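You operate a simulated robot arm through the tools that you are given. There is no shell and no other tool. Be economical: measure what you need, move in short steps, check, and stop when the job is done.

You run a simulated two-armed robot. Do the job below in one go: nothing can be reset, and whatever is moved stays where it is left.

TASK
Pick up the brown bottle marked "M35" from the top of the bottles table with one hand, pass it to the other hand and put it on the white clean tray. Set down upright: brown bottle.

The check looks at the end state, three seconds after you hand in, the way a careful person would. Anything else that was tipped, shoved, dropped, spilled or broken makes it a failure.

THE ROBOT
Two 7-joint arms with three-finger grippers on one trunk, on a base that drives. Base frame: it is fixed to the floor where the robot stands at the start and does not move with it; the origin is under the middle of the robot, x ahead of it, y to its left, z up. Readings come in mm, degrees, newtons and seconds.
The left shoulder is at the start at [30, 124, 1008], the right one opposite. With the tool pointing down near the work surface each hand reaches from about 100 to 780 mm from the robot's upright axis, wherever it stands, measured 20 degrees to its own side. Places, roughly: white CLEAN tray (19x21 cm) [60, 1120, 900]. Payload 2.2 kg a hand.
The TCP of each hand is the grasp point between the finger pads, 28 mm short of the fingertips. In the tool frame z runs along the fingers and y along their closing line. Largest opening 102 mm; the body of the gripper starts 71 mm behind the TCP.
Orientation is that of the tool frame in the base frame, as [roll, pitch, yaw] about the fixed x, y, z axes, in that order (R = Rz(yaw) Ry(pitch) Rx(roll)). With the fingers straight down and closing along the base's y, the tool's x points along the base's -x, its y along +y and its z along -z.

THE INTERFACE
- The arms move only by the tool jog_arm. It takes "left_motion", "right_motion" or both (then of equal length, played together; a hand with none holds still); each is one flat list of numbers, 6 for each row, row after row: the shift along the base's x, y, z in mm, then the turn, a rotation vector about the base's x, y, z in degrees. In form: [dx, dy, dz, wx, wy, wz, dx, dy, dz, wx, wy, wz, ...]. A call has 1 to 20 rows; each row shifts and turns the commanded pose from where the row before left it. "left_fingers" and "right_fingers" are, for a hand that has rows, the finger opening in mm, from 0 to 102, set as the call begins (left out, the last holds). Each row takes 0.2 s and may step no farther than 50 mm and 8.6 degrees from the row before; otherwise, or with a gripper value out of range, the whole call is refused. A pose out of reach is approached as far as the arm can. The call stops where the force on the tool passes 40 N (or 10 N more than at its start, if that is more) or the arm is blocked; 0.2 s more then pass. Each finger halts on what it meets, pressing with about 32 N; the grip force reading is that of the motor and also rises with nothing between the fingers. The clock runs only during rows and for 0.2 s after the last one: add rows that do not move to give the fingers time. The reply holds the time, the measured pose of the TCP, the force on the tool along the base axes, the opening and the grip force, in the units named above and with some noise, with the torque about the TCP (base axes, N m) and any sound that the robot's microphone picked up.
- Cameras (640 x 400 px; columns grow to the right, rows downward): "scene" is now at [29.1, 61.9, 1708.8]; the picture's right is [0.76, -0.65, 0.00], its down [-0.53, -0.61, -0.58] and it looks along [0.38, 0.44, -0.81] (base axes); focal length 291 px, centre (320, 200). "left" rides on the left gripper at [72, 38, -86] in its tool frame; the picture's right is [-0.47, 0.89, 0.00], its down [-0.60, -0.32, -0.73] and it looks along [-0.65, -0.34, 0.68] (tool axes); focal length 256 px, centre (320, 200). "right" rides on the right gripper at [69, 44, -86] in its tool frame; the picture's right is [-0.53, 0.85, 0.00], its down [-0.58, -0.36, -0.73] and it looks along [-0.62, -0.39, 0.68] (tool axes); focal length 256 px, centre (320, 200). There is no depth. A picture from a camera that has moved, and an enlarged one, comes with that camera's place and axes in the base frame and with its lens. The place of the scene camera against the robot may be out by one fixed shift of up to 18 mm in any direction.
- snapshot(camera): a new picture of that camera. No time passes.
- lift_body(by): slides the trunk up (or, below 0, down) by that many mm; the arms and the scene camera ride with it, the base frame stays. It gives what a move gives, with no picture.
- roll_base(legs): drives the robot by 1 to 6 legs, each [ahead, left, turn to the left] in mm, mm and degrees, along the robot's own axes; the way and the turn of a leg run together, so that a leg with both is an arc; at most 1500 mm and 180 degrees a leg. The arms and the cameras ride along, it lands a little off, and it stops where it bumps. It gives what a move gives.
- turn_head(pan, tilt): turns the head with the scene camera to pan (to the left, within 143 degrees either way) and tilt (down, from -29 to 69), counted from straight ahead of the robot. It gives what a move gives.
- close_up(camera, box): a new picture of the part [left, top, right, bottom] of that camera's present view, enlarged. No time passes.
- close_job(): hands the job in; it is judged then, once.

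Work in short steps. Places have to be worked out from the pictures, the camera data and where the tool is seen: move nearer, look again, correct. Check each grasp and each placing, and mend what went wrong. You have 120 turns and 108 pictures in all, those below and enlarged ones among them. Open the grippers and draw the arms clear of the work before you hand the job in, unless the task says otherwise; then end with one line.

The tools are called as name(argument=value, ...) on one line, values as JSON. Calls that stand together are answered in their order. jog_arm: Moves the arms, as the interface text tells. Its arguments: {"type":"object","properties":{"left_motion":{"type":"array","items":{"type":"number"}},"left_fingers":{"type":"number"},"right_motion":{"type":"array","items":{"type":"number"}},"right_fingers":{"type":"number"}},"required":[]} The other tools are called the same way: lift_body (by) slides the trunk up or down; roll_base (legs) drives the base; turn_head (pan, tilt) turns the head that bears the scene camera; snapshot (camera) takes a picture; close_up (camera, box) takes an enlarged picture of a part of a camera's view; close_job () hands the job in.

At the start:

```text
t: 0.0
left_tool_pos: [486.9, 513.2, 1174.2]
left_orientation: [180.0, 0.1, 180.0]
left_wrist_force: [0.3, 0.4, 0.6]
left_moment: [-0.02, 0.02, -0.02]
left_finger_gap: 102.0
left_grasp_force: 0.1
right_tool_pos: [340.6, 25.2, 1226.9]
right_orientation: [-180.0, -0.1, 180.0]
right_wrist_force: [-0.4, 0.2, 1.0]
right_moment: [-0.01, 0.0, 0.01]
right_finger_gap: 102.1
right_grasp_force: 0.0
trunk travel left (down, up): [-250.0, 290.0]
robot x, y, heading: [-1.1, -1.4, -0.2]
head pan, tilt: [49.1, 54.2]
```

scene: 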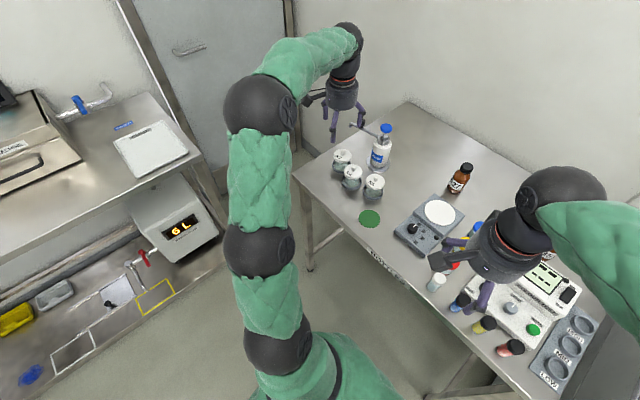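
right: 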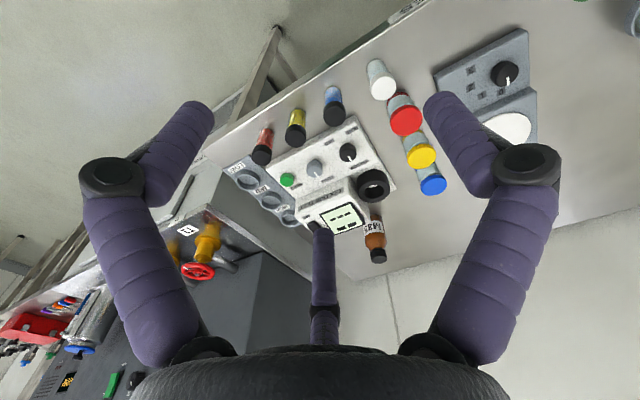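
left: 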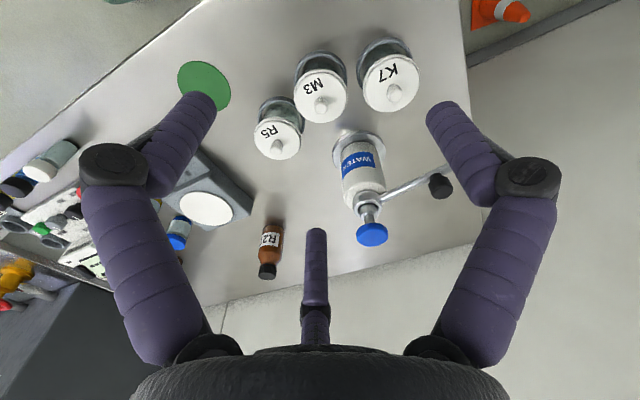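

The pictures show one brown bottle near the scale ("R2.."?) and another behind the meter. I take close-ups to read the labels.

close_up(camera="left", box=[230, 200, 310, 290])

close_up(camera="right", box=[330, 190, 410, 270])

close_up(camera="scene", box=[420, 140, 580, 240])

```text
4.44 times, centred on (270, 245) of left
camera zoom: at [413.5, 552.3, 1261.2], right [0.47, 0.89, 0.0], down [0.6, -0.32, 0.73], along [0.65, -0.34, -0.68], focal length 1138 px, centre (542, 0)
```

zoom: 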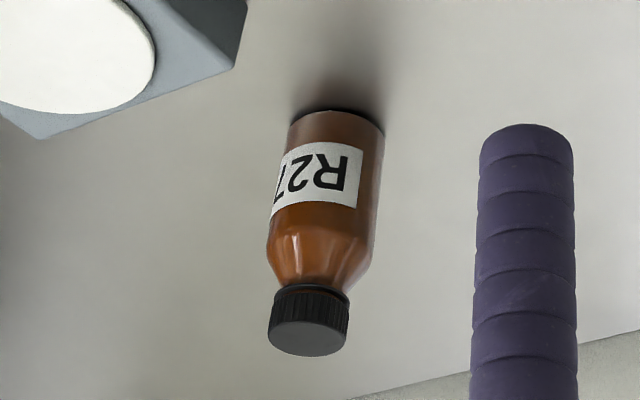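

```text
5.00 times, centred on (370, 230) of right
camera zoom: at [270.9, 68.4, 1313.5], right [0.53, 0.85, 0.0], down [0.58, -0.36, 0.73], along [0.62, -0.39, -0.68], focal length 1280 px, centre (70, 50)
```

zoom: 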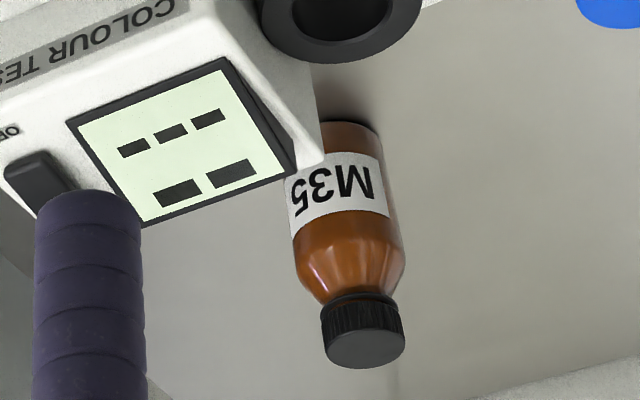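

```text
4.00 times, centred on (500, 190) of scene
camera zoom: at [29.1, 61.9, 1708.8], right [0.76, -0.65, 0.0], down [-0.53, -0.61, -0.58], along [0.38, 0.44, -0.81], focal length 1163 px, centre (-400, 240)
```

zoom: 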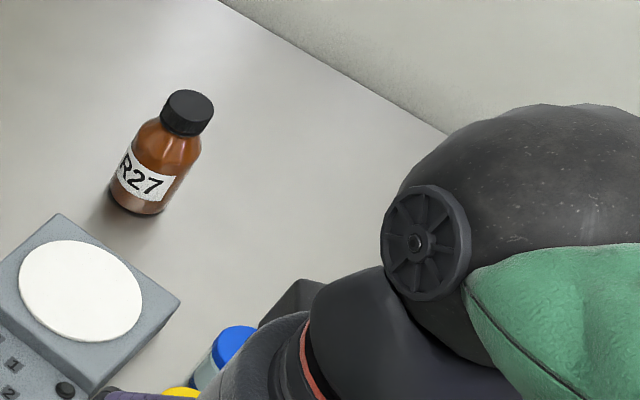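

M35 is the brown bottle behind the colour tester, at about (785, -90), with the table top near z 890–900. I raise the left hand away from the water bottle, then drive ahead a little for reach.

jog_arm(left_motion=[-40, 0, 40, 0, 0, 0, -40, 0, 40, 0, 0, 0, -40, 0, 30, 0, 0, 0])

roll_base(legs=[[100, 0, 0]])

jog_arm(right_motion=[45, -10, 0, 0, 0, 0, 45, -20, 0, 0, 0, 0, 45, -20, 0, 0, 0, 0, 45, -20, 0, 0, 0, 0])

snapshot(camera="right")

snapshot(camera="scene")

```text
refused: row 1 steps farther than a row can; nothing moved
```

```text
t: 1.1
left_tool_pos: [584.8, 515.2, 1174.2]
left_orientation: [180.0, -0.1, -180.0]
left_wrist_force: [0.4, 0.1, -0.4]
left_moment: [0.01, 0.03, 0.04]
left_finger_gap: 102.0
left_grasp_force: 0.1
right_tool_pos: [440.7, 24.7, 1226.7]
right_orientation: [180.0, -0.1, -179.7]
right_wrist_force: [1.4, -0.7, 0.0]
right_moment: [-0.04, 0.04, 0.02]
right_finger_gap: 102.2
right_grasp_force: 0.1
trunk travel left (down, up): [-250.0, 290.0]
robot x, y, heading: [98.1, 1.7, 0.1]
head pan, tilt: [49.1, 54.2]
```

```text
t: 2.1
left_tool_pos: [584.6, 514.3, 1174.7]
left_orientation: [180.0, -0.1, -179.9]
left_wrist_force: [0.5, -0.6, -0.2]
left_moment: [-0.01, 0.02, 0.02]
left_finger_gap: 102.1
left_grasp_force: 0.1
right_tool_pos: [621.0, -44.5, 1224.3]
right_orientation: [-180.0, -0.2, -179.8]
right_wrist_force: [-0.3, -0.7, 0.2]
right_moment: [0.01, 0.03, -0.01]
right_finger_gap: 102.1
right_grasp_force: 0.0
trunk travel left (down, up): [-250.0, 290.0]
robot x, y, heading: [100.3, -5.6, -0.0]
head pan, tilt: [49.1, 54.2]
```

```text
101 pictures are left
camera right: at [550.8, -0.9, 1311.0], right [0.53, 0.85, 0.0], down [0.58, -0.36, 0.73], along [0.62, -0.39, -0.68], focal length 256 px, centre (320, 200)
```

right: 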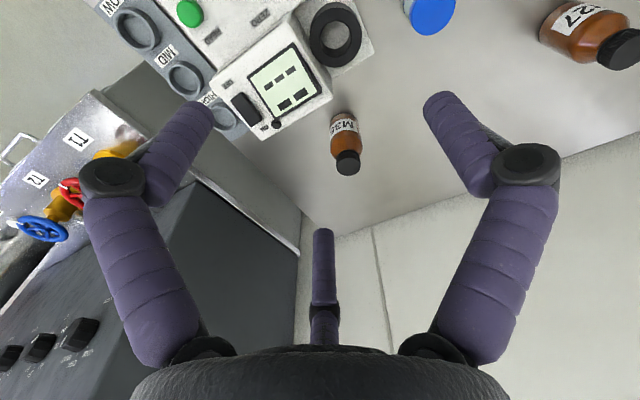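

```text
100 pictures are left
camera scene: at [129.7, 61.8, 1708.8], right [0.76, -0.65, 0.0], down [-0.53, -0.61, -0.58], along [0.38, 0.44, -0.81], focal length 291 px, centre (320, 200)
```

scene: 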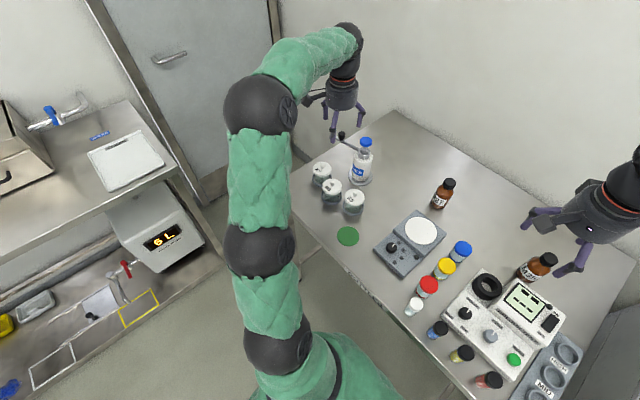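

Bottle M35 is around (770, -90) with its cap near z 1010–1030. I raise the left hand clear and bring the right hand nearer, then look again.

jog_arm(left_motion=[-30, 0, 35, 0, 0, 0, -30, 0, 35, 0, 0, 0, -30, 0, 30, 0, 0, 0], right_motion=[35, -15, -20, 0, 0, 0, 35, -15, -20, 0, 0, 0, 10, -15, -20, 0, 0, 0])

snapshot(camera="right")

turn_head(pan=0, tilt=45)

snapshot(camera="scene")

```text
t: 2.9
left_tool_pos: [492.3, 513.8, 1274.9]
left_orientation: [180.0, 0.0, -180.0]
left_wrist_force: [-0.3, -0.8, -0.4]
left_moment: [0.02, 0.0, 0.01]
left_finger_gap: 102.0
left_grasp_force: 0.1
right_tool_pos: [698.4, -91.7, 1167.3]
right_orientation: [179.9, 0.1, -179.9]
right_wrist_force: [-0.4, -1.2, 0.3]
right_moment: [0.01, -0.05, -0.02]
right_finger_gap: 102.2
right_grasp_force: 0.1
trunk travel left (down, up): [-250.0, 290.0]
robot x, y, heading: [100.6, 0.7, -0.0]
head pan, tilt: [49.1, 54.2]
```

```text
99 pictures are left
camera right: at [628.3, -48.1, 1253.4], right [0.53, 0.85, 0.0], down [0.58, -0.36, 0.73], along [0.62, -0.39, -0.68], focal length 256 px, centre (320, 200)
```

right: 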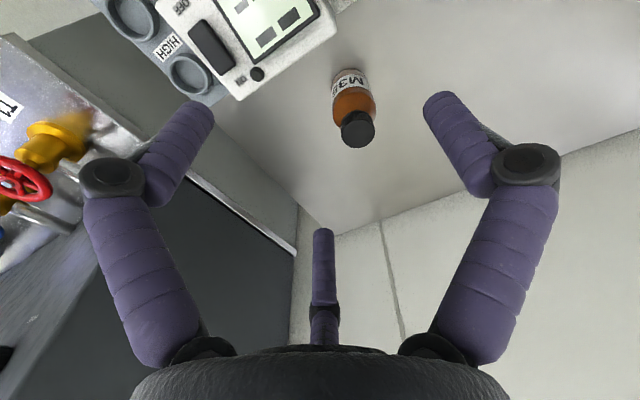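

```text
t: 4.1
left_tool_pos: [493.2, 514.8, 1273.8]
left_orientation: [179.9, 0.1, -179.8]
left_wrist_force: [0.2, 0.1, 0.2]
left_moment: [-0.02, 0.0, 0.01]
left_finger_gap: 102.0
left_grasp_force: 0.2
right_tool_pos: [698.5, -89.3, 1166.3]
right_orientation: [-180.0, -0.1, -179.7]
right_wrist_force: [0.6, -0.3, 0.8]
right_moment: [0.0, 0.03, -0.03]
right_finger_gap: 102.2
right_grasp_force: 0.0
trunk travel left (down, up): [-250.0, 290.0]
robot x, y, heading: [97.2, 0.2, 0.3]
head pan, tilt: [0.0, 45.0]
```

```text
98 pictures are left
camera scene: at [161.3, 7.1, 1721.2], right [0.0, -1.0, 0.0], down [-0.71, 0.0, -0.71], along [0.71, 0.0, -0.71], focal length 291 px, centre (320, 200)
```

scene: 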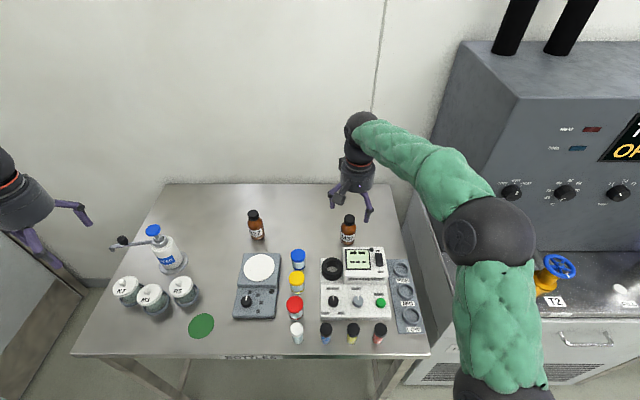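

The estimate is (770–780, -90). I bring the TCP to about (765, -90, 1110), still above the cap, and look where the cap lies against the TCP's pixel (318,185) line.

jog_arm(right_motion=[35, 0, -20, 0, 0, 0, 32, 0, -20, 0, 0, 0, 0, 0, -16, 0, 0, 0])

snapshot(camera="right")

close_up(camera="scene", box=[280, 100, 440, 260])

```text
t: 4.9
left_tool_pos: [494.4, 515.7, 1273.5]
left_orientation: [180.0, 0.0, -179.8]
left_wrist_force: [-1.0, -1.0, 0.3]
left_moment: [0.01, 0.0, 0.0]
left_finger_gap: 102.0
left_grasp_force: 0.0
right_tool_pos: [765.6, -87.8, 1110.8]
right_orientation: [179.9, -0.1, -179.8]
right_wrist_force: [-0.2, -1.0, -0.6]
right_moment: [0.02, 0.04, 0.01]
right_finger_gap: 102.2
right_grasp_force: 0.0
trunk travel left (down, up): [-250.0, 290.0]
robot x, y, heading: [102.1, 2.7, -0.2]
head pan, tilt: [0.0, 45.0]
```

```text
97 pictures are left
camera right: at [696.4, -45.1, 1196.9], right [0.53, 0.85, 0.0], down [0.58, -0.36, 0.73], along [0.62, -0.39, -0.68], focal length 256 px, centre (320, 200)
```

right: 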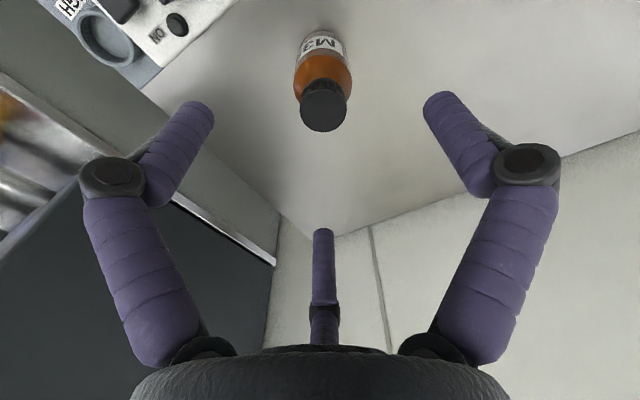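

```text
2.50 times, centred on (360, 180) of scene
camera zoom: at [160.9, 6.9, 1721.3], right [0.0, -1.0, 0.0], down [-0.71, 0.0, -0.71], along [0.71, 0.0, -0.71], focal length 727 px, centre (220, 250)
```

zoom: 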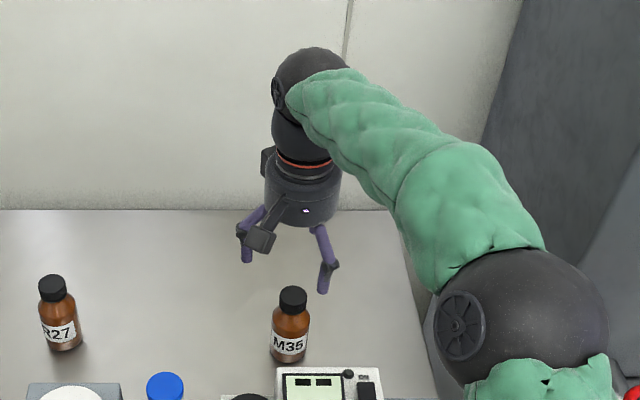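

The pictures seem to show three fingers at 120°, unlike the two-finger description. Before gripping, I close the free left gripper partway in the air and look at how the fingers really move.

jog_arm(left_motion=[0, 0, 0, 0, 0, 0, 0, 0, 0, 0, 0, 0, 0, 0, 0, 0, 0, 0], left_fingers=40)

snapshot(camera="left")

close_up(camera="right", box=[240, 10, 400, 150])

```text
t: 5.7
left_tool_pos: [492.8, 516.1, 1273.8]
left_orientation: [180.0, 0.0, -179.9]
left_wrist_force: [0.2, -0.3, 0.6]
left_moment: [-0.01, -0.01, 0.0]
left_finger_gap: 39.9
left_grasp_force: 0.0
right_tool_pos: [766.9, -88.1, 1109.4]
right_orientation: [180.0, -0.1, -179.8]
right_wrist_force: [-0.2, 0.0, 0.3]
right_moment: [0.01, 0.01, 0.0]
right_finger_gap: 101.9
right_grasp_force: 0.1
trunk travel left (down, up): [-250.0, 290.0]
robot x, y, heading: [97.0, 1.2, 0.3]
head pan, tilt: [0.0, 45.0]
```

```text
95 pictures are left
camera left: at [420.1, 553.9, 1360.8], right [0.46, 0.89, 0.0], down [0.61, -0.32, 0.73], along [0.65, -0.34, -0.68], focal length 256 px, centre (320, 200)
```

left: 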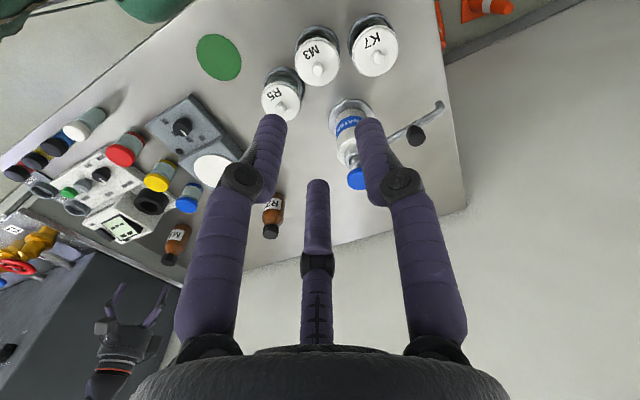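

```text
2.86 times, centred on (320, 80) of right
camera zoom: at [696.3, -44.9, 1196.6], right [0.53, 0.85, 0.0], down [0.58, -0.36, 0.73], along [0.62, -0.39, -0.68], focal length 731 px, centre (320, 543)
```

zoom: 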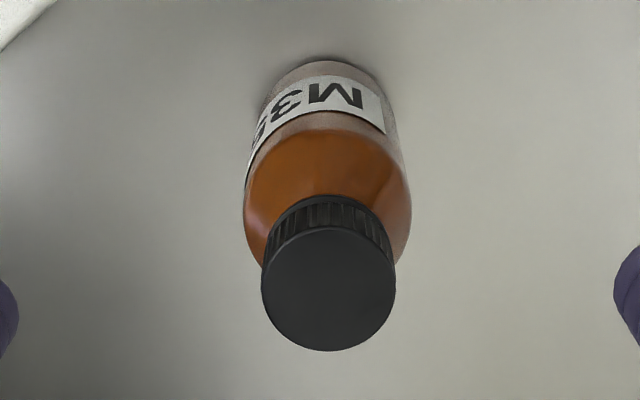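

The gripper really closes three fingers centrally, with one on tool +y. Cap size and base edge put the bottle axis at about (780, -97), cap top near 1008. I shift there and go down to z 1055, still above the cap, to check.

jog_arm(right_motion=[14, -9, 0, 0, 0, 0, 0, 0, -30, 0, 0, 0, 0, 0, -25, 0, 0, 0])

snapshot(camera="right")

close_up(camera="scene", box=[280, 140, 440, 260])

```text
t: 6.5
left_tool_pos: [493.9, 516.0, 1273.2]
left_orientation: [-180.0, -0.2, -179.9]
left_wrist_force: [0.1, 0.9, -0.6]
left_moment: [0.04, 0.0, -0.01]
left_finger_gap: 40.0
left_grasp_force: 0.1
right_tool_pos: [780.2, -98.4, 1053.6]
right_orientation: [179.8, -0.1, -179.8]
right_wrist_force: [-0.4, 0.2, -0.5]
right_moment: [0.02, 0.01, -0.03]
right_finger_gap: 102.0
right_grasp_force: 0.0
trunk travel left (down, up): [-250.0, 290.0]
robot x, y, heading: [101.6, 3.6, -0.3]
head pan, tilt: [0.0, 45.0]
```

```text
93 pictures are left
camera right: at [711.0, -54.8, 1141.1], right [0.53, 0.85, 0.0], down [0.58, -0.36, 0.73], along [0.62, -0.39, -0.68], focal length 256 px, centre (320, 200)
```

right: 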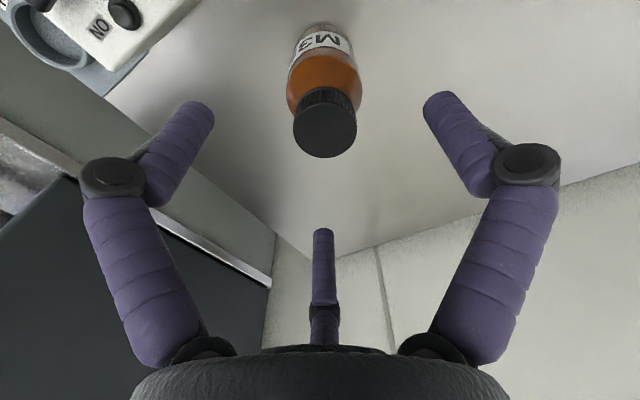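

```text
3.33 times, centred on (360, 200) of scene
camera zoom: at [162.3, 6.9, 1721.2], right [0.0, -1.0, 0.0], down [-0.71, 0.0, -0.71], along [0.71, 0.0, -0.71], focal length 969 px, centre (187, 200)
```

zoom: 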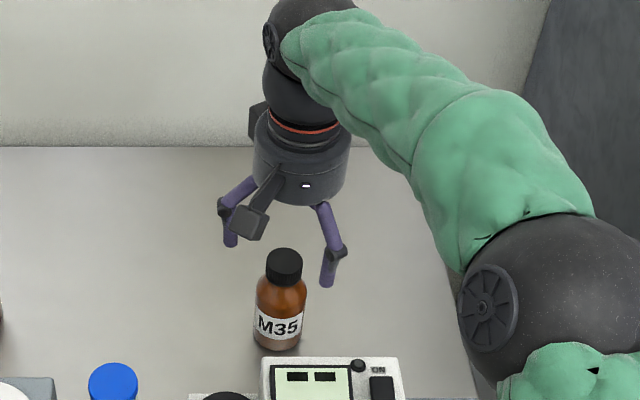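

The cap is now nearly on the tool axis: its top is at about z 1008, 37 mm wide, about 3 mm toward +y. I correct, lower to z≈1003 and check clearance before closing.

jog_arm(right_motion=[1.5, 3, -15, 0, 0, 0, 0, 0, -18, 0, 0, 0, 0, 0, -18, 0, 0, 0])

snapshot(camera="right")

close_up(camera="scene", box=[280, 140, 440, 260])

```text
t: 7.3
left_tool_pos: [494.4, 515.5, 1273.1]
left_orientation: [179.9, -0.2, -180.0]
left_wrist_force: [0.5, 0.3, -0.5]
left_moment: [-0.03, 0.02, -0.01]
left_finger_gap: 40.1
left_grasp_force: 0.1
right_tool_pos: [783.6, -94.0, 1005.0]
right_orientation: [180.0, -0.2, -179.8]
right_wrist_force: [1.1, 0.0, 0.2]
right_moment: [0.01, 0.05, 0.04]
right_finger_gap: 101.9
right_grasp_force: 0.0
trunk travel left (down, up): [-250.0, 290.0]
robot x, y, heading: [100.2, 0.0, -0.0]
head pan, tilt: [0.0, 45.0]
```

```text
91 pictures are left
camera right: at [712.9, -51.0, 1091.1], right [0.53, 0.85, 0.0], down [0.58, -0.36, 0.73], along [0.62, -0.39, -0.68], focal length 256 px, centre (320, 200)
```

right: 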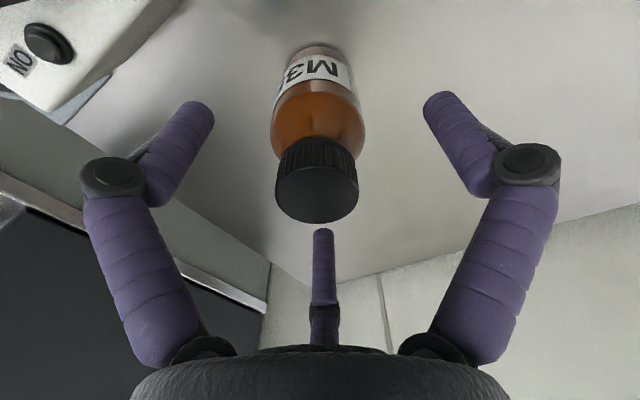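

```text
3.33 times, centred on (360, 200) of scene
camera zoom: at [162.1, 7.0, 1721.2], right [0.0, -1.0, 0.0], down [-0.71, 0.0, -0.71], along [0.71, 0.0, -0.71], focal length 969 px, centre (187, 200)
```

zoom: 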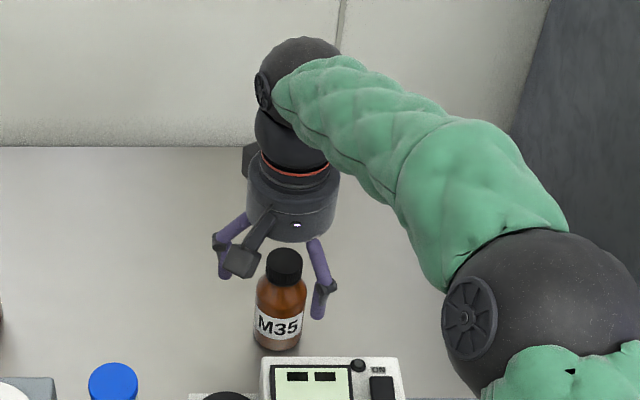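

The cap is centred on the TCP within a couple of millimetres. I close the right fingers and allow time.

jog_arm(right_motion=[0, 0, 0, 0, 0, 0, 0, 0, 0, 0, 0, 0, 0, 0, 0, 0, 0, 0, 0, 0, 0, 0, 0, 0], right_fingers=0)

snapshot(camera="right")

close_up(camera="scene", box=[280, 140, 440, 260])

```text
t: 8.3
left_tool_pos: [492.4, 515.1, 1273.2]
left_orientation: [180.0, 0.0, -179.8]
left_wrist_force: [-1.0, -0.1, 0.7]
left_moment: [0.01, 0.01, 0.02]
left_finger_gap: 39.9
left_grasp_force: 0.1
right_tool_pos: [782.6, -94.6, 1008.9]
right_orientation: [179.9, 0.3, -179.9]
right_wrist_force: [3.4, -0.1, 15.9]
right_moment: [-0.01, -0.22, 0.02]
right_finger_gap: 40.4
right_grasp_force: 31.6
trunk travel left (down, up): [-250.0, 290.0]
robot x, y, heading: [101.5, -0.2, 0.2]
head pan, tilt: [0.0, 45.0]
```

```text
89 pictures are left
camera right: at [712.4, -50.9, 1094.3], right [0.53, 0.85, 0.0], down [0.57, -0.36, 0.73], along [0.62, -0.39, -0.68], focal length 256 px, centre (320, 200)
```

right: 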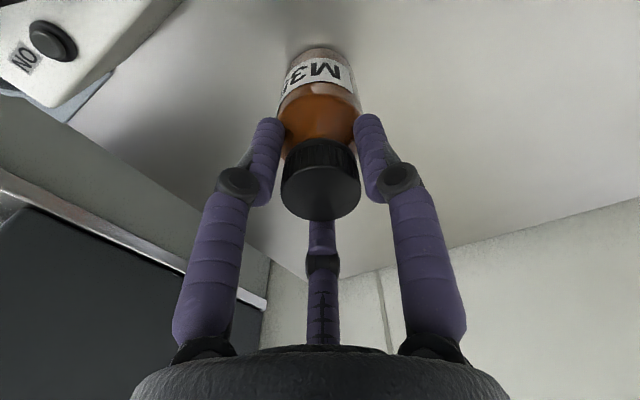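

```text
3.33 times, centred on (360, 200) of scene
camera zoom: at [160.0, 7.3, 1721.4], right [0.0, -1.0, 0.0], down [-0.71, 0.0, -0.71], along [0.71, 0.0, -0.71], focal length 969 px, centre (187, 200)
```

zoom: 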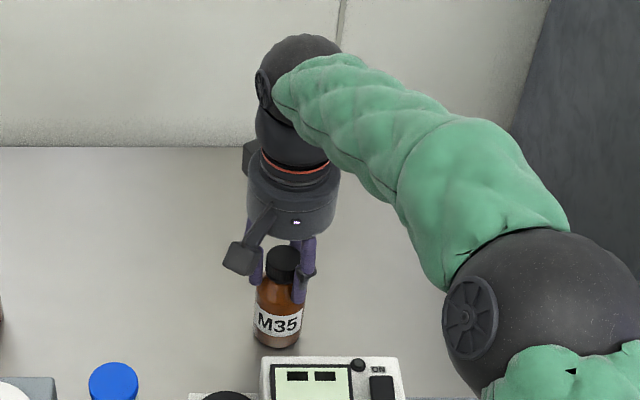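

The gap of 40 mm and the upward 16 N show the tips squeezed onto the sloping shoulder. I open, rise about 11 mm, and grip the cap alone.

jog_arm(right_motion=[0, 0, 0, 0, 0, 0, 0, 0, 0, 0, 0, 0, -1, 0, 11, 0, 0, 0], right_fingers=80)

jog_arm(right_motion=[0, 0, 0, 0, 0, 0, 0, 0, 0, 0, 0, 0, 0, 0, 0, 0, 0, 0, 0, 0, 0, 0, 0, 0], right_fingers=0)

snapshot(camera="right")

```text
t: 9.1
left_tool_pos: [492.8, 516.4, 1274.5]
left_orientation: [180.0, 0.0, -179.8]
left_wrist_force: [-0.8, -0.1, 0.4]
left_moment: [0.03, 0.0, 0.04]
left_finger_gap: 39.9
left_grasp_force: 0.1
right_tool_pos: [780.1, -92.6, 1016.3]
right_orientation: [180.0, -0.2, -179.8]
right_wrist_force: [0.4, 0.0, -0.1]
right_moment: [0.04, 0.0, -0.03]
right_finger_gap: 80.0
right_grasp_force: 0.0
trunk travel left (down, up): [-250.0, 290.0]
robot x, y, heading: [99.1, 1.7, 0.1]
head pan, tilt: [0.0, 45.0]
```

```text
t: 10.1
left_tool_pos: [493.8, 515.7, 1273.8]
left_orientation: [180.0, 0.1, -179.8]
left_wrist_force: [0.3, 0.3, -0.3]
left_moment: [-0.03, -0.05, 0.0]
left_finger_gap: 40.2
left_grasp_force: 0.0
right_tool_pos: [782.0, -94.7, 1016.1]
right_orientation: [179.9, 0.0, -179.8]
right_wrist_force: [1.7, 0.9, 3.2]
right_moment: [0.04, -0.06, -0.02]
right_finger_gap: 32.2
right_grasp_force: 32.2
trunk travel left (down, up): [-250.0, 290.0]
robot x, y, heading: [93.6, 0.4, 0.1]
head pan, tilt: [0.0, 45.0]
```

```text
87 pictures are left
camera right: at [711.6, -50.9, 1103.0], right [0.53, 0.85, 0.0], down [0.58, -0.36, 0.73], along [0.62, -0.39, -0.68], focal length 256 px, centre (320, 200)
```

right: 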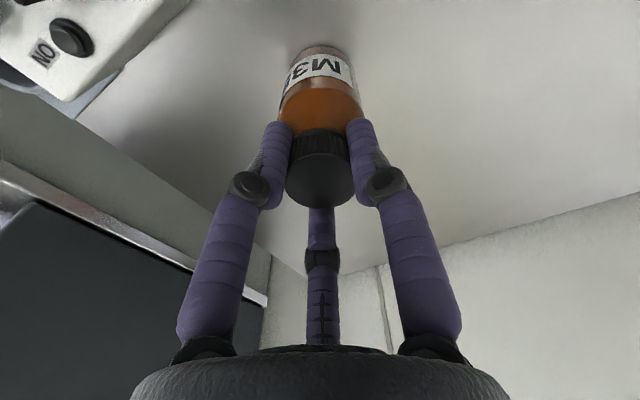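

The gap is now 32 mm on the cap with little stray force. I lift straight up and check the weight and picture.

jog_arm(right_motion=[0, 0, 10, 0, 0, 0, 0, 0, 20, 0, 0, 0, 0, 0, 40, 0, 0, 0, 0, 0, 40, 0, 0, 0, 0, 0, 40, 0, 0, 0])

snapshot(camera="right")

snapshot(camera="scene")

```text
t: 11.3
left_tool_pos: [493.3, 515.9, 1274.5]
left_orientation: [180.0, -0.1, -179.8]
left_wrist_force: [0.1, -0.1, 0.3]
left_moment: [0.04, 0.02, -0.01]
left_finger_gap: 39.8
left_grasp_force: 0.1
right_tool_pos: [782.9, -95.2, 1165.4]
right_orientation: [180.0, -0.1, -179.7]
right_wrist_force: [0.4, 0.2, -0.4]
right_moment: [0.01, -0.01, 0.01]
right_finger_gap: 2.0
right_grasp_force: 31.8
trunk travel left (down, up): [-250.0, 290.0]
robot x, y, heading: [99.8, -1.4, 0.2]
head pan, tilt: [0.0, 45.0]
```

```text
86 pictures are left
camera right: at [712.4, -51.6, 1251.6], right [0.53, 0.85, 0.0], down [0.58, -0.36, 0.73], along [0.62, -0.39, -0.68], focal length 256 px, centre (320, 200)
```

right: 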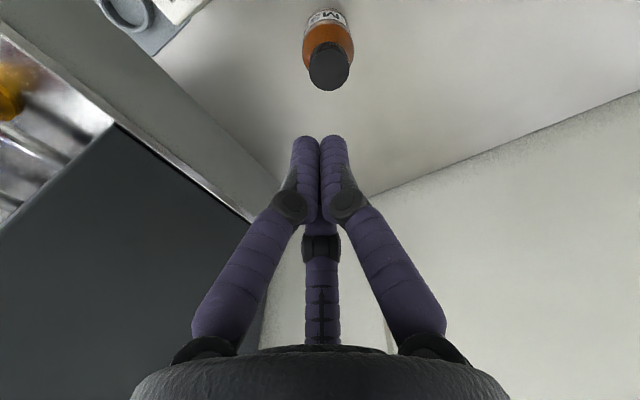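

```text
85 pictures are left
camera scene: at [160.8, 7.2, 1721.2], right [0.0, -1.0, 0.0], down [-0.71, 0.0, -0.71], along [0.71, 0.0, -0.71], focal length 291 px, centre (320, 200)
```

scene: 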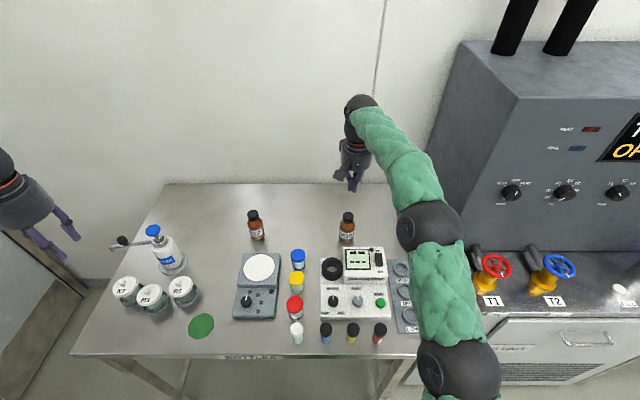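

The bottle slipped out but still stands upright. A 32 mm gap on a 37 mm cap means I gripped it off-centre, so the effective closing is two-sided along y and the axis lies about 9 mm farther in x. I zoom in to fix its position.

close_up(camera="right", box=[270, 0, 390, 100])

close_up(camera="scene", box=[300, 190, 400, 260])

```text
4.00 times, centred on (330, 50) of right
camera zoom: at [712.4, -51.6, 1251.6], right [0.53, 0.85, 0.0], down [0.58, -0.36, 0.73], along [0.62, -0.39, -0.68], focal length 1024 px, centre (280, 800)
```

zoom: 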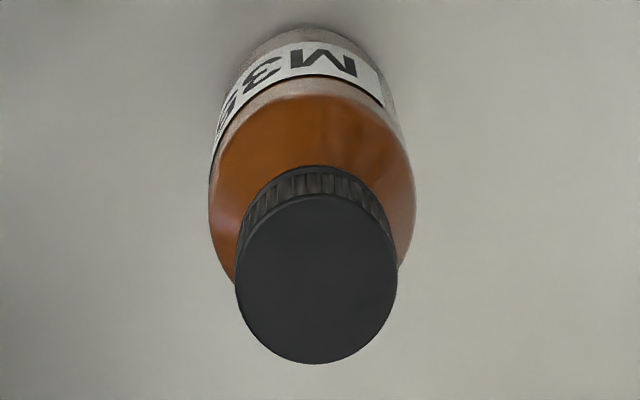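

```text
5.71 times, centred on (350, 225) of scene
camera zoom: at [160.8, 7.2, 1721.2], right [0.0, -1.0, 0.0], down [-0.71, 0.0, -0.71], along [0.71, 0.0, -0.71], focal length 1661 px, centre (149, 57)
```

zoom: 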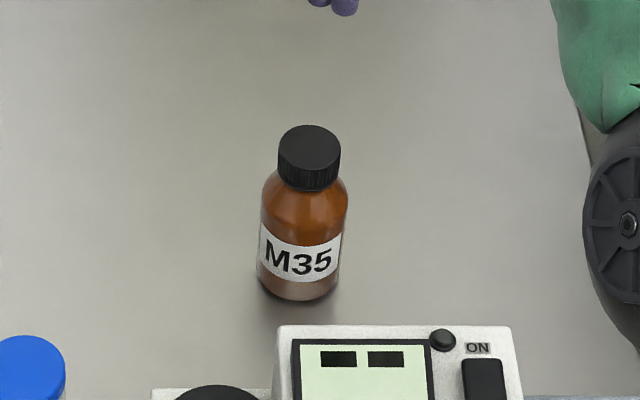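

The bottle axis now reads about (790.5, -92). I open, shift there, go down to z≈1055 and verify centring before going lower.

jog_arm(right_motion=[8.5, 3, 0, 0, 0, 0, 0, 0, -40, 0, 0, 0, 0, 0, -40, 0, 0, 0, 0, 0, -30, 0, 0, 0, 0, 0, 0, 0, 0, 0], right_fingers=102)

close_up(camera="right", box=[220, 20, 420, 180])

close_up(camera="scene", box=[300, 150, 400, 250])

```text
t: 12.5
left_tool_pos: [493.4, 515.2, 1273.6]
left_orientation: [179.9, 0.0, -179.8]
left_wrist_force: [-0.3, 0.6, -0.2]
left_moment: [-0.05, 0.0, 0.0]
left_finger_gap: 40.1
left_grasp_force: 0.0
right_tool_pos: [787.5, -91.6, 1056.6]
right_orientation: [-180.0, 0.0, -179.9]
right_wrist_force: [-0.7, -0.2, 1.0]
right_moment: [-0.03, -0.02, 0.02]
right_finger_gap: 102.2
right_grasp_force: 0.1
trunk travel left (down, up): [-250.0, 290.0]
robot x, y, heading: [97.6, 1.0, 0.1]
head pan, tilt: [0.0, 45.0]
```

```text
2.50 times, centred on (320, 100) of right
camera zoom: at [718.6, -48.2, 1143.4], right [0.53, 0.85, 0.0], down [0.58, -0.36, 0.73], along [0.62, -0.39, -0.68], focal length 640 px, centre (320, 450)
```

zoom: 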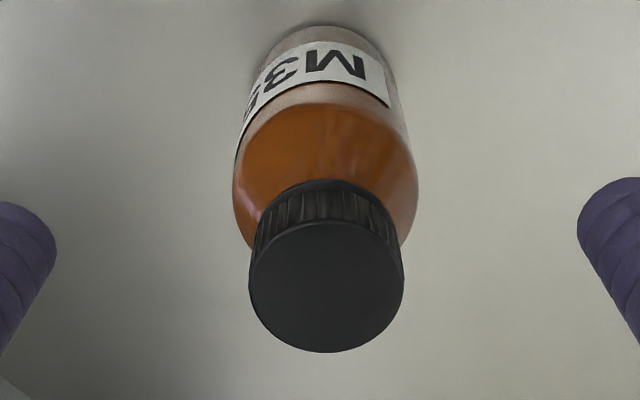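

```text
4.00 times, centred on (350, 200) of scene
camera zoom: at [161.1, 7.3, 1721.3], right [0.0, -1.0, 0.0], down [-0.71, 0.0, -0.71], along [0.71, 0.0, -0.71], focal length 1163 px, centre (200, 200)
```

zoom: 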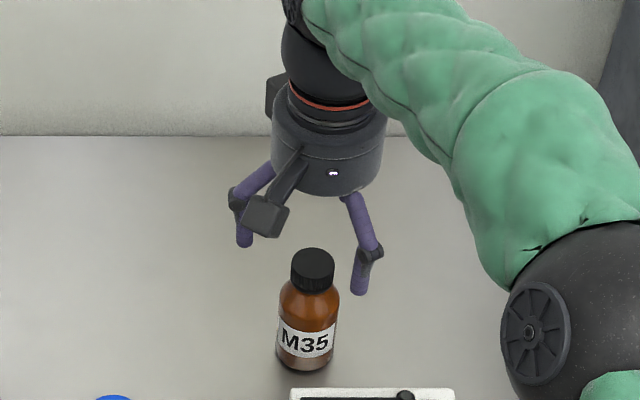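

Centring is good, with the axis at (790.5, -92) and the cap top at about 1011. I lower to z≈1013 and close on the cap.

jog_arm(right_motion=[1, 0, -22, 0, 0, 0, 0, 0, -21, 0, 0, 0])

jog_arm(right_motion=[0, 0, 0, 0, 0, 0, 0, 0, 0, 0, 0, 0, 0, 0, 0, 0, 0, 0, 0, 0, 0, 0, 0, 0], right_fingers=0)

snapshot(camera="right")

```text
t: 13.1
left_tool_pos: [492.9, 516.3, 1274.6]
left_orientation: [-180.0, -0.1, -179.8]
left_wrist_force: [0.1, 0.2, -0.4]
left_moment: [0.0, 0.01, 0.02]
left_finger_gap: 40.0
left_grasp_force: 0.1
right_tool_pos: [789.5, -93.2, 1012.6]
right_orientation: [-179.9, -0.1, -179.9]
right_wrist_force: [0.6, -0.5, 0.7]
right_moment: [-0.02, 0.01, -0.03]
right_finger_gap: 102.0
right_grasp_force: 0.0
trunk travel left (down, up): [-250.0, 290.0]
robot x, y, heading: [96.6, 0.9, 0.1]
head pan, tilt: [0.0, 45.0]
```

```text
t: 14.1
left_tool_pos: [493.3, 515.7, 1273.3]
left_orientation: [179.9, 0.0, -179.7]
left_wrist_force: [0.2, 0.0, -0.7]
left_moment: [0.0, 0.02, 0.04]
left_finger_gap: 40.1
left_grasp_force: 0.1
right_tool_pos: [790.3, -92.8, 1013.8]
right_orientation: [179.9, 0.1, -179.9]
right_wrist_force: [3.0, 2.2, 8.8]
right_moment: [0.06, -0.14, -0.03]
right_finger_gap: 33.2
right_grasp_force: 31.6
trunk travel left (down, up): [-250.0, 290.0]
robot x, y, heading: [99.2, 2.3, 0.2]
head pan, tilt: [0.0, 45.0]
```

```text
80 pictures are left
camera right: at [720.0, -48.8, 1101.0], right [0.53, 0.85, 0.0], down [0.58, -0.36, 0.73], along [0.62, -0.39, -0.68], focal length 256 px, centre (320, 200)
```

right: 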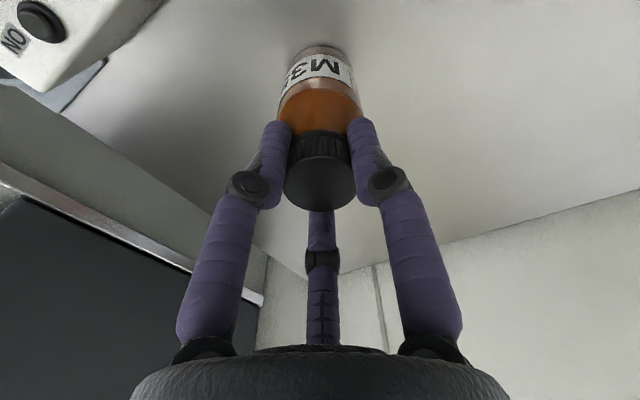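

There is still an upward push, with the tips reaching past the cap rim onto the shoulder. I open, rise 11 mm more so only the cap's side is gripped, and try again.

jog_arm(right_motion=[0, 0, 0, 0, 0, 0, 0, 0, 0, 0, 0, 0, 0, 0, 11, 0, 0, 0], right_fingers=80)

jog_arm(right_motion=[0, 0, 0, 0, 0, 0, 0, 0, 0, 0, 0, 0, 0, 0, 0, 0, 0, 0, 0, 0, 0, 0, 0, 0], right_fingers=0)

snapshot(camera="right")

close_up(camera="scene", box=[300, 150, 400, 250])

```text
t: 14.9
left_tool_pos: [493.3, 515.6, 1274.7]
left_orientation: [-180.0, 0.0, -179.9]
left_wrist_force: [-0.2, 0.3, -0.5]
left_moment: [-0.03, -0.01, 0.0]
left_finger_gap: 39.8
left_grasp_force: 0.0
right_tool_pos: [790.6, -92.2, 1024.7]
right_orientation: [179.9, 0.0, -179.7]
right_wrist_force: [-0.1, -0.1, 0.5]
right_moment: [-0.01, -0.06, 0.02]
right_finger_gap: 80.1
right_grasp_force: 0.0
trunk travel left (down, up): [-250.0, 290.0]
robot x, y, heading: [96.6, -1.7, 0.4]
head pan, tilt: [0.0, 45.0]
```

```text
t: 15.9
left_tool_pos: [494.0, 514.5, 1274.8]
left_orientation: [-180.0, 0.1, -179.9]
left_wrist_force: [-0.7, 0.7, -0.6]
left_moment: [-0.02, -0.01, -0.02]
left_finger_gap: 40.2
left_grasp_force: 0.0
right_tool_pos: [789.7, -91.9, 1024.3]
right_orientation: [-180.0, 0.0, -179.8]
right_wrist_force: [0.5, 0.3, 1.6]
right_moment: [-0.02, 0.02, 0.01]
right_finger_gap: 32.6
right_grasp_force: 32.0
trunk travel left (down, up): [-250.0, 290.0]
robot x, y, heading: [100.0, -0.5, 0.2]
head pan, tilt: [0.0, 45.0]
```

```text
79 pictures are left
camera right: at [720.4, -48.9, 1110.8], right [0.53, 0.85, 0.0], down [0.58, -0.36, 0.73], along [0.62, -0.39, -0.68], focal length 256 px, centre (320, 200)
```

right: 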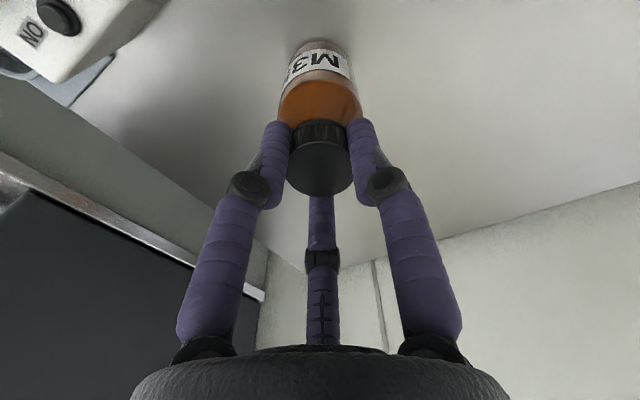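

```text
4.00 times, centred on (350, 200) of scene
camera zoom: at [161.2, 7.1, 1721.2], right [0.0, -1.0, 0.0], down [-0.71, 0.0, -0.71], along [0.71, 0.0, -0.71], focal length 1163 px, centre (200, 200)
```

zoom: 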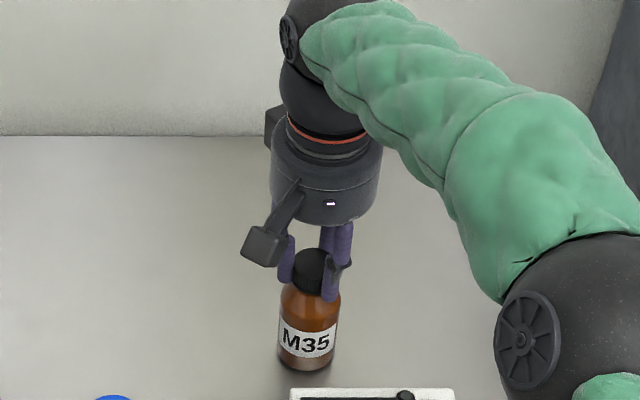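

Now the forces are near zero with a gap of 32.6 mm, a clean cap grip. I lift slowly by 25 mm and check.

jog_arm(right_motion=[0, 0, 4, 0, 0, 0, 0, 0, 6, 0, 0, 0, 0, 0, 8, 0, 0, 0, 0, 0, 8, 0, 0, 0])

snapshot(camera="right")

```text
t: 16.9
left_tool_pos: [493.9, 515.3, 1273.2]
left_orientation: [-179.9, 0.0, -179.8]
left_wrist_force: [1.6, 0.3, 0.6]
left_moment: [-0.02, -0.03, 0.0]
left_finger_gap: 40.0
left_grasp_force: 0.1
right_tool_pos: [790.4, -91.0, 1050.4]
right_orientation: [180.0, 0.0, -179.7]
right_wrist_force: [0.2, 0.6, -1.5]
right_moment: [0.0, 0.03, -0.03]
right_finger_gap: 32.5
right_grasp_force: 32.1
trunk travel left (down, up): [-250.0, 290.0]
robot x, y, heading: [97.9, 0.1, 0.1]
head pan, tilt: [0.0, 45.0]
```

```text
77 pictures are left
camera right: at [720.6, -48.5, 1137.2], right [0.53, 0.85, 0.0], down [0.58, -0.36, 0.73], along [0.62, -0.39, -0.68], focal length 256 px, centre (320, 200)
```

right: 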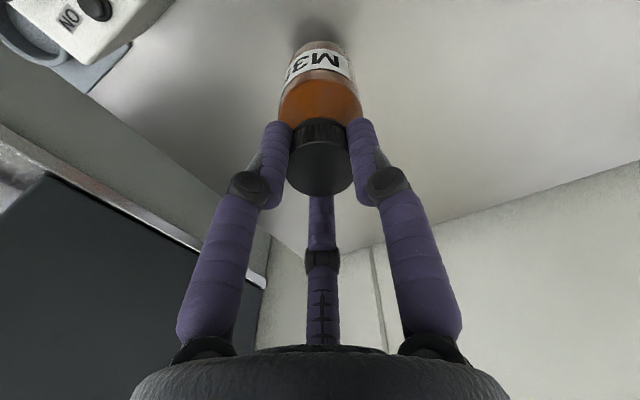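

The bottle hangs in the hand with the gap steady at 32.5 and about 1.5–2 N of weight. I lift it well clear and draw it back toward the robot.

jog_arm(right_motion=[0, 0, 30, 0, 0, 0, 0, 0, 35, 0, 0, 0, 0, 0, 35, 0, 0, 0, 0, 0, 35, 0, 0, 0, 0, 0, 35, 0, 0, 0, -35, 0, 0, 0, 0, 0, -35, 0, 0, 0, 0, 0, -35, 0, 0, 0, 0, 0, -35, 0, 0, 0, 0, 0, -35, 0, 0, 0, 0, 0, -35, 0, 0, 0, 0, 0])

turn_head(pan=90, tilt=50)

snapshot(camera="scene")

snapshot(camera="right")

```text
t: 19.3
left_tool_pos: [491.7, 515.2, 1274.7]
left_orientation: [180.0, 0.0, -179.9]
left_wrist_force: [-1.0, -0.3, -0.4]
left_moment: [0.0, -0.04, 0.02]
left_finger_gap: 40.0
left_grasp_force: 0.0
right_tool_pos: [576.8, -93.6, 1220.7]
right_orientation: [179.9, 0.1, -179.8]
right_wrist_force: [-0.6, -0.1, -1.6]
right_moment: [-0.01, -0.02, 0.02]
right_finger_gap: 32.6
right_grasp_force: 32.5
trunk travel left (down, up): [-250.0, 290.0]
robot x, y, heading: [101.1, -0.2, 0.1]
head pan, tilt: [0.0, 45.0]
```

```text
t: 21.0
left_tool_pos: [493.4, 515.1, 1273.8]
left_orientation: [-179.9, 0.0, -180.0]
left_wrist_force: [-0.3, 0.4, 0.0]
left_moment: [0.01, -0.03, 0.0]
left_finger_gap: 39.8
left_grasp_force: 0.0
right_tool_pos: [578.7, -91.7, 1219.2]
right_orientation: [179.9, -0.2, -179.7]
right_wrist_force: [-1.1, 0.9, -1.0]
right_moment: [0.01, 0.04, 0.01]
right_finger_gap: 32.5
right_grasp_force: 31.4
trunk travel left (down, up): [-250.0, 290.0]
robot x, y, heading: [97.6, -0.6, 0.2]
head pan, tilt: [90.0, 50.0]
```

```text
76 pictures are left
camera scene: at [79.9, 83.7, 1714.3], right [1.0, 0.0, 0.0], down [0.0, -0.77, -0.64], along [0.0, 0.64, -0.77], focal length 291 px, centre (320, 200)
```

scene: 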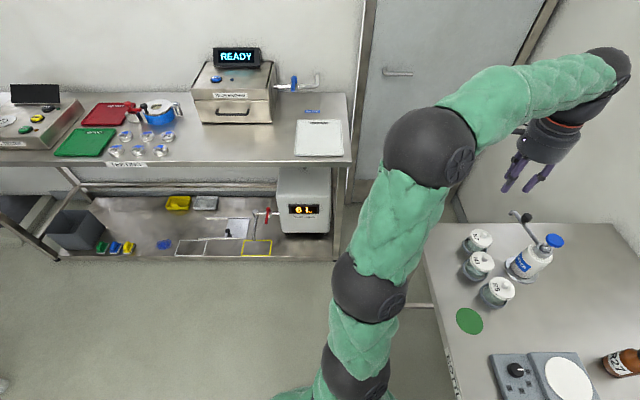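

```text
75 pictures are left
camera right: at [509.9, -49.0, 1306.3], right [0.53, 0.85, 0.0], down [0.58, -0.36, 0.73], along [0.62, -0.39, -0.68], focal length 256 px, centre (320, 200)
```

right: 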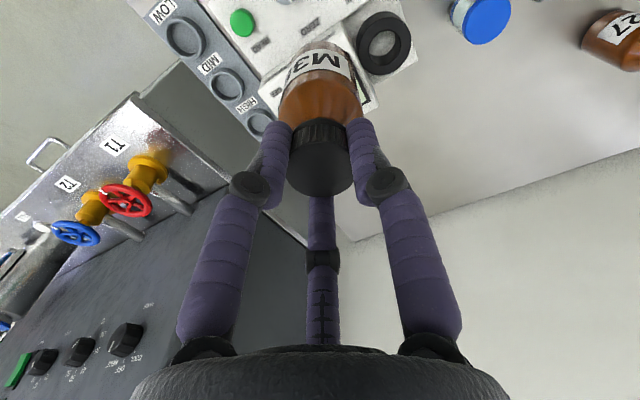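

The counter with the white tray is at the right end of the left-hand bench, with clear space around it. I back off from the table and turn left to face the bench.

roll_base(legs=[[-200, 0, 0], [0, 0, 90]])

turn_head(pan=0, tilt=50)

snapshot(camera="scene")

```text
t: 26.3
left_tool_pos: [-609.0, 406.5, 1274.4]
left_orientation: [180.0, 0.0, -91.2]
left_wrist_force: [-0.2, -0.3, -0.1]
left_moment: [0.01, 0.03, -0.01]
left_finger_gap: 40.0
left_grasp_force: 0.0
right_tool_pos: [1.3, 477.4, 1219.4]
right_orientation: [-180.0, -0.2, -91.2]
right_wrist_force: [0.4, 0.0, -3.1]
right_moment: [0.02, 0.03, 0.0]
right_finger_gap: 32.4
right_grasp_force: 31.7
trunk travel left (down, up): [-250.0, 290.0]
robot x, y, heading: [-100.2, 0.4, 88.9]
head pan, tilt: [90.0, 50.0]
```

```text
t: 28.0
left_tool_pos: [-607.3, 406.6, 1274.4]
left_orientation: [180.0, 0.1, -91.2]
left_wrist_force: [-0.9, 0.4, -0.6]
left_moment: [0.0, 0.04, 0.03]
left_finger_gap: 39.8
left_grasp_force: 0.1
right_tool_pos: [1.7, 479.3, 1219.0]
right_orientation: [180.0, -0.1, -91.2]
right_wrist_force: [-0.6, -0.2, -1.5]
right_moment: [-0.02, -0.02, 0.0]
right_finger_gap: 32.7
right_grasp_force: 32.2
trunk travel left (down, up): [-250.0, 290.0]
robot x, y, heading: [-100.9, 1.0, 88.8]
head pan, tilt: [0.0, 50.0]
```

```text
74 pictures are left
camera scene: at [-90.4, 53.8, 1714.3], right [1.0, -0.02, 0.0], down [-0.02, -0.77, -0.64], along [0.01, 0.64, -0.77], focal length 291 px, centre (320, 200)
```

scene: 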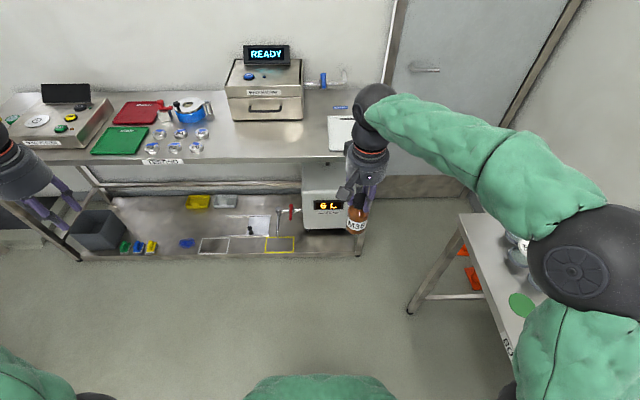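

The robot now faces the bench. For the handover I bring the right hand to about (-60, 580, 1219). The left hand goes low and behind the bottle, heading forward-right and tilted 38° below horizontal with its camera side down, so it can take the bottle's lower body.

jog_arm(right_motion=[-20.5, 34, 0, 0, 0, 0, -20.5, 34, 0, 0, 0, 0, -20.5, 34, 0, 0, 0, 0])

jog_arm(left_motion=[32, 0, 0, 0, 0, -7.5, 32, 0, 0, 0, 0, -7.5, 32, 0, 0, 0, 0, -7.5, 32, 0, 0, 0, 0, -7.4, 32, 0, -20, 6.37, -3.83, 0, 32, 0, -20, 6.37, -3.83, 0, 32, 0, -20, 6.37, -3.83, 0, 32, 0, -20, 6.37, -3.83, 0, 32, 0, -20, 6.37, -3.83, 0, 32, 0, -20, 6.37, -3.83, 0, 32, 0, -20, 6.37, -3.83, 0], left_fingers=102)

snapshot(camera="scene")

snapshot(camera="left")

```text
t: 28.8
left_tool_pos: [-608.4, 409.1, 1271.7]
left_orientation: [-179.8, -0.1, -91.2]
left_wrist_force: [0.4, 1.1, -1.6]
left_moment: [-0.06, -0.02, 0.01]
left_finger_gap: 40.0
left_grasp_force: 0.0
right_tool_pos: [-61.2, 583.2, 1218.8]
right_orientation: [-179.9, -0.1, -91.2]
right_wrist_force: [-0.6, 0.2, -1.7]
right_moment: [-0.02, -0.05, 0.0]
right_finger_gap: 32.3
right_grasp_force: 32.0
trunk travel left (down, up): [-250.0, 290.0]
robot x, y, heading: [-106.2, -4.6, 89.0]
head pan, tilt: [0.0, 50.0]
```

```text
t: 31.2
left_tool_pos: [-256.5, 403.3, 1135.2]
left_orientation: [179.6, 52.2, -121.3]
left_wrist_force: [0.1, 0.0, 0.1]
left_moment: [0.0, 0.0, 0.03]
left_finger_gap: 101.8
left_grasp_force: 0.1
right_tool_pos: [-60.2, 579.4, 1220.4]
right_orientation: [179.9, 0.1, -91.2]
right_wrist_force: [-0.6, 0.4, -1.7]
right_moment: [0.01, 0.0, 0.0]
right_finger_gap: 32.2
right_grasp_force: 32.2
trunk travel left (down, up): [-250.0, 290.0]
robot x, y, heading: [-100.3, 1.5, 88.6]
head pan, tilt: [0.0, 50.0]
```

```text
73 pictures are left
camera scene: at [-89.7, 52.0, 1714.3], right [1.0, -0.02, 0.0], down [-0.02, -0.77, -0.64], along [0.01, 0.64, -0.77], focal length 291 px, centre (320, 200)
```

scene: 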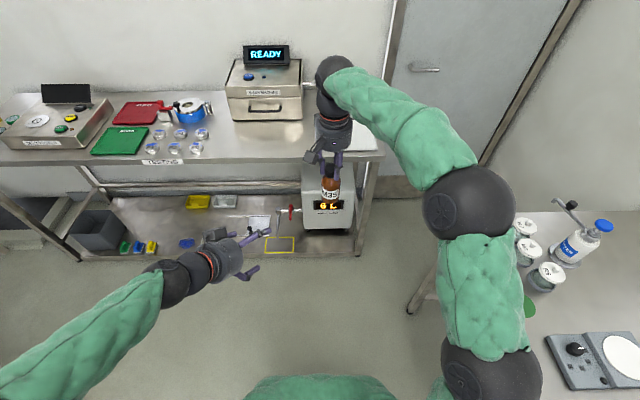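

```text
72 pictures are left
camera left: at [-347.4, 327.4, 1131.7], right [-0.61, 0.7, 0.37], down [0.17, -0.34, 0.92], along [0.77, 0.63, 0.09], focal length 256 px, centre (320, 200)
```

left: 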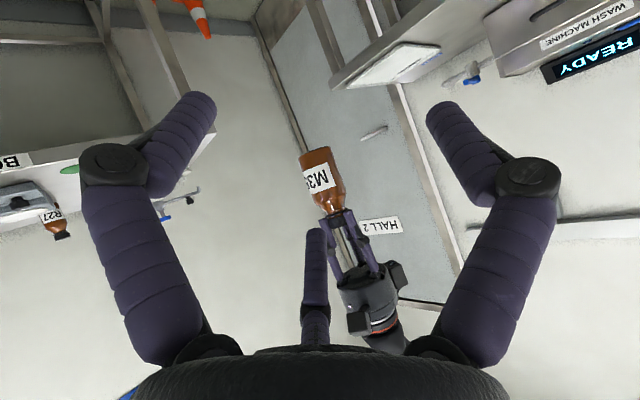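

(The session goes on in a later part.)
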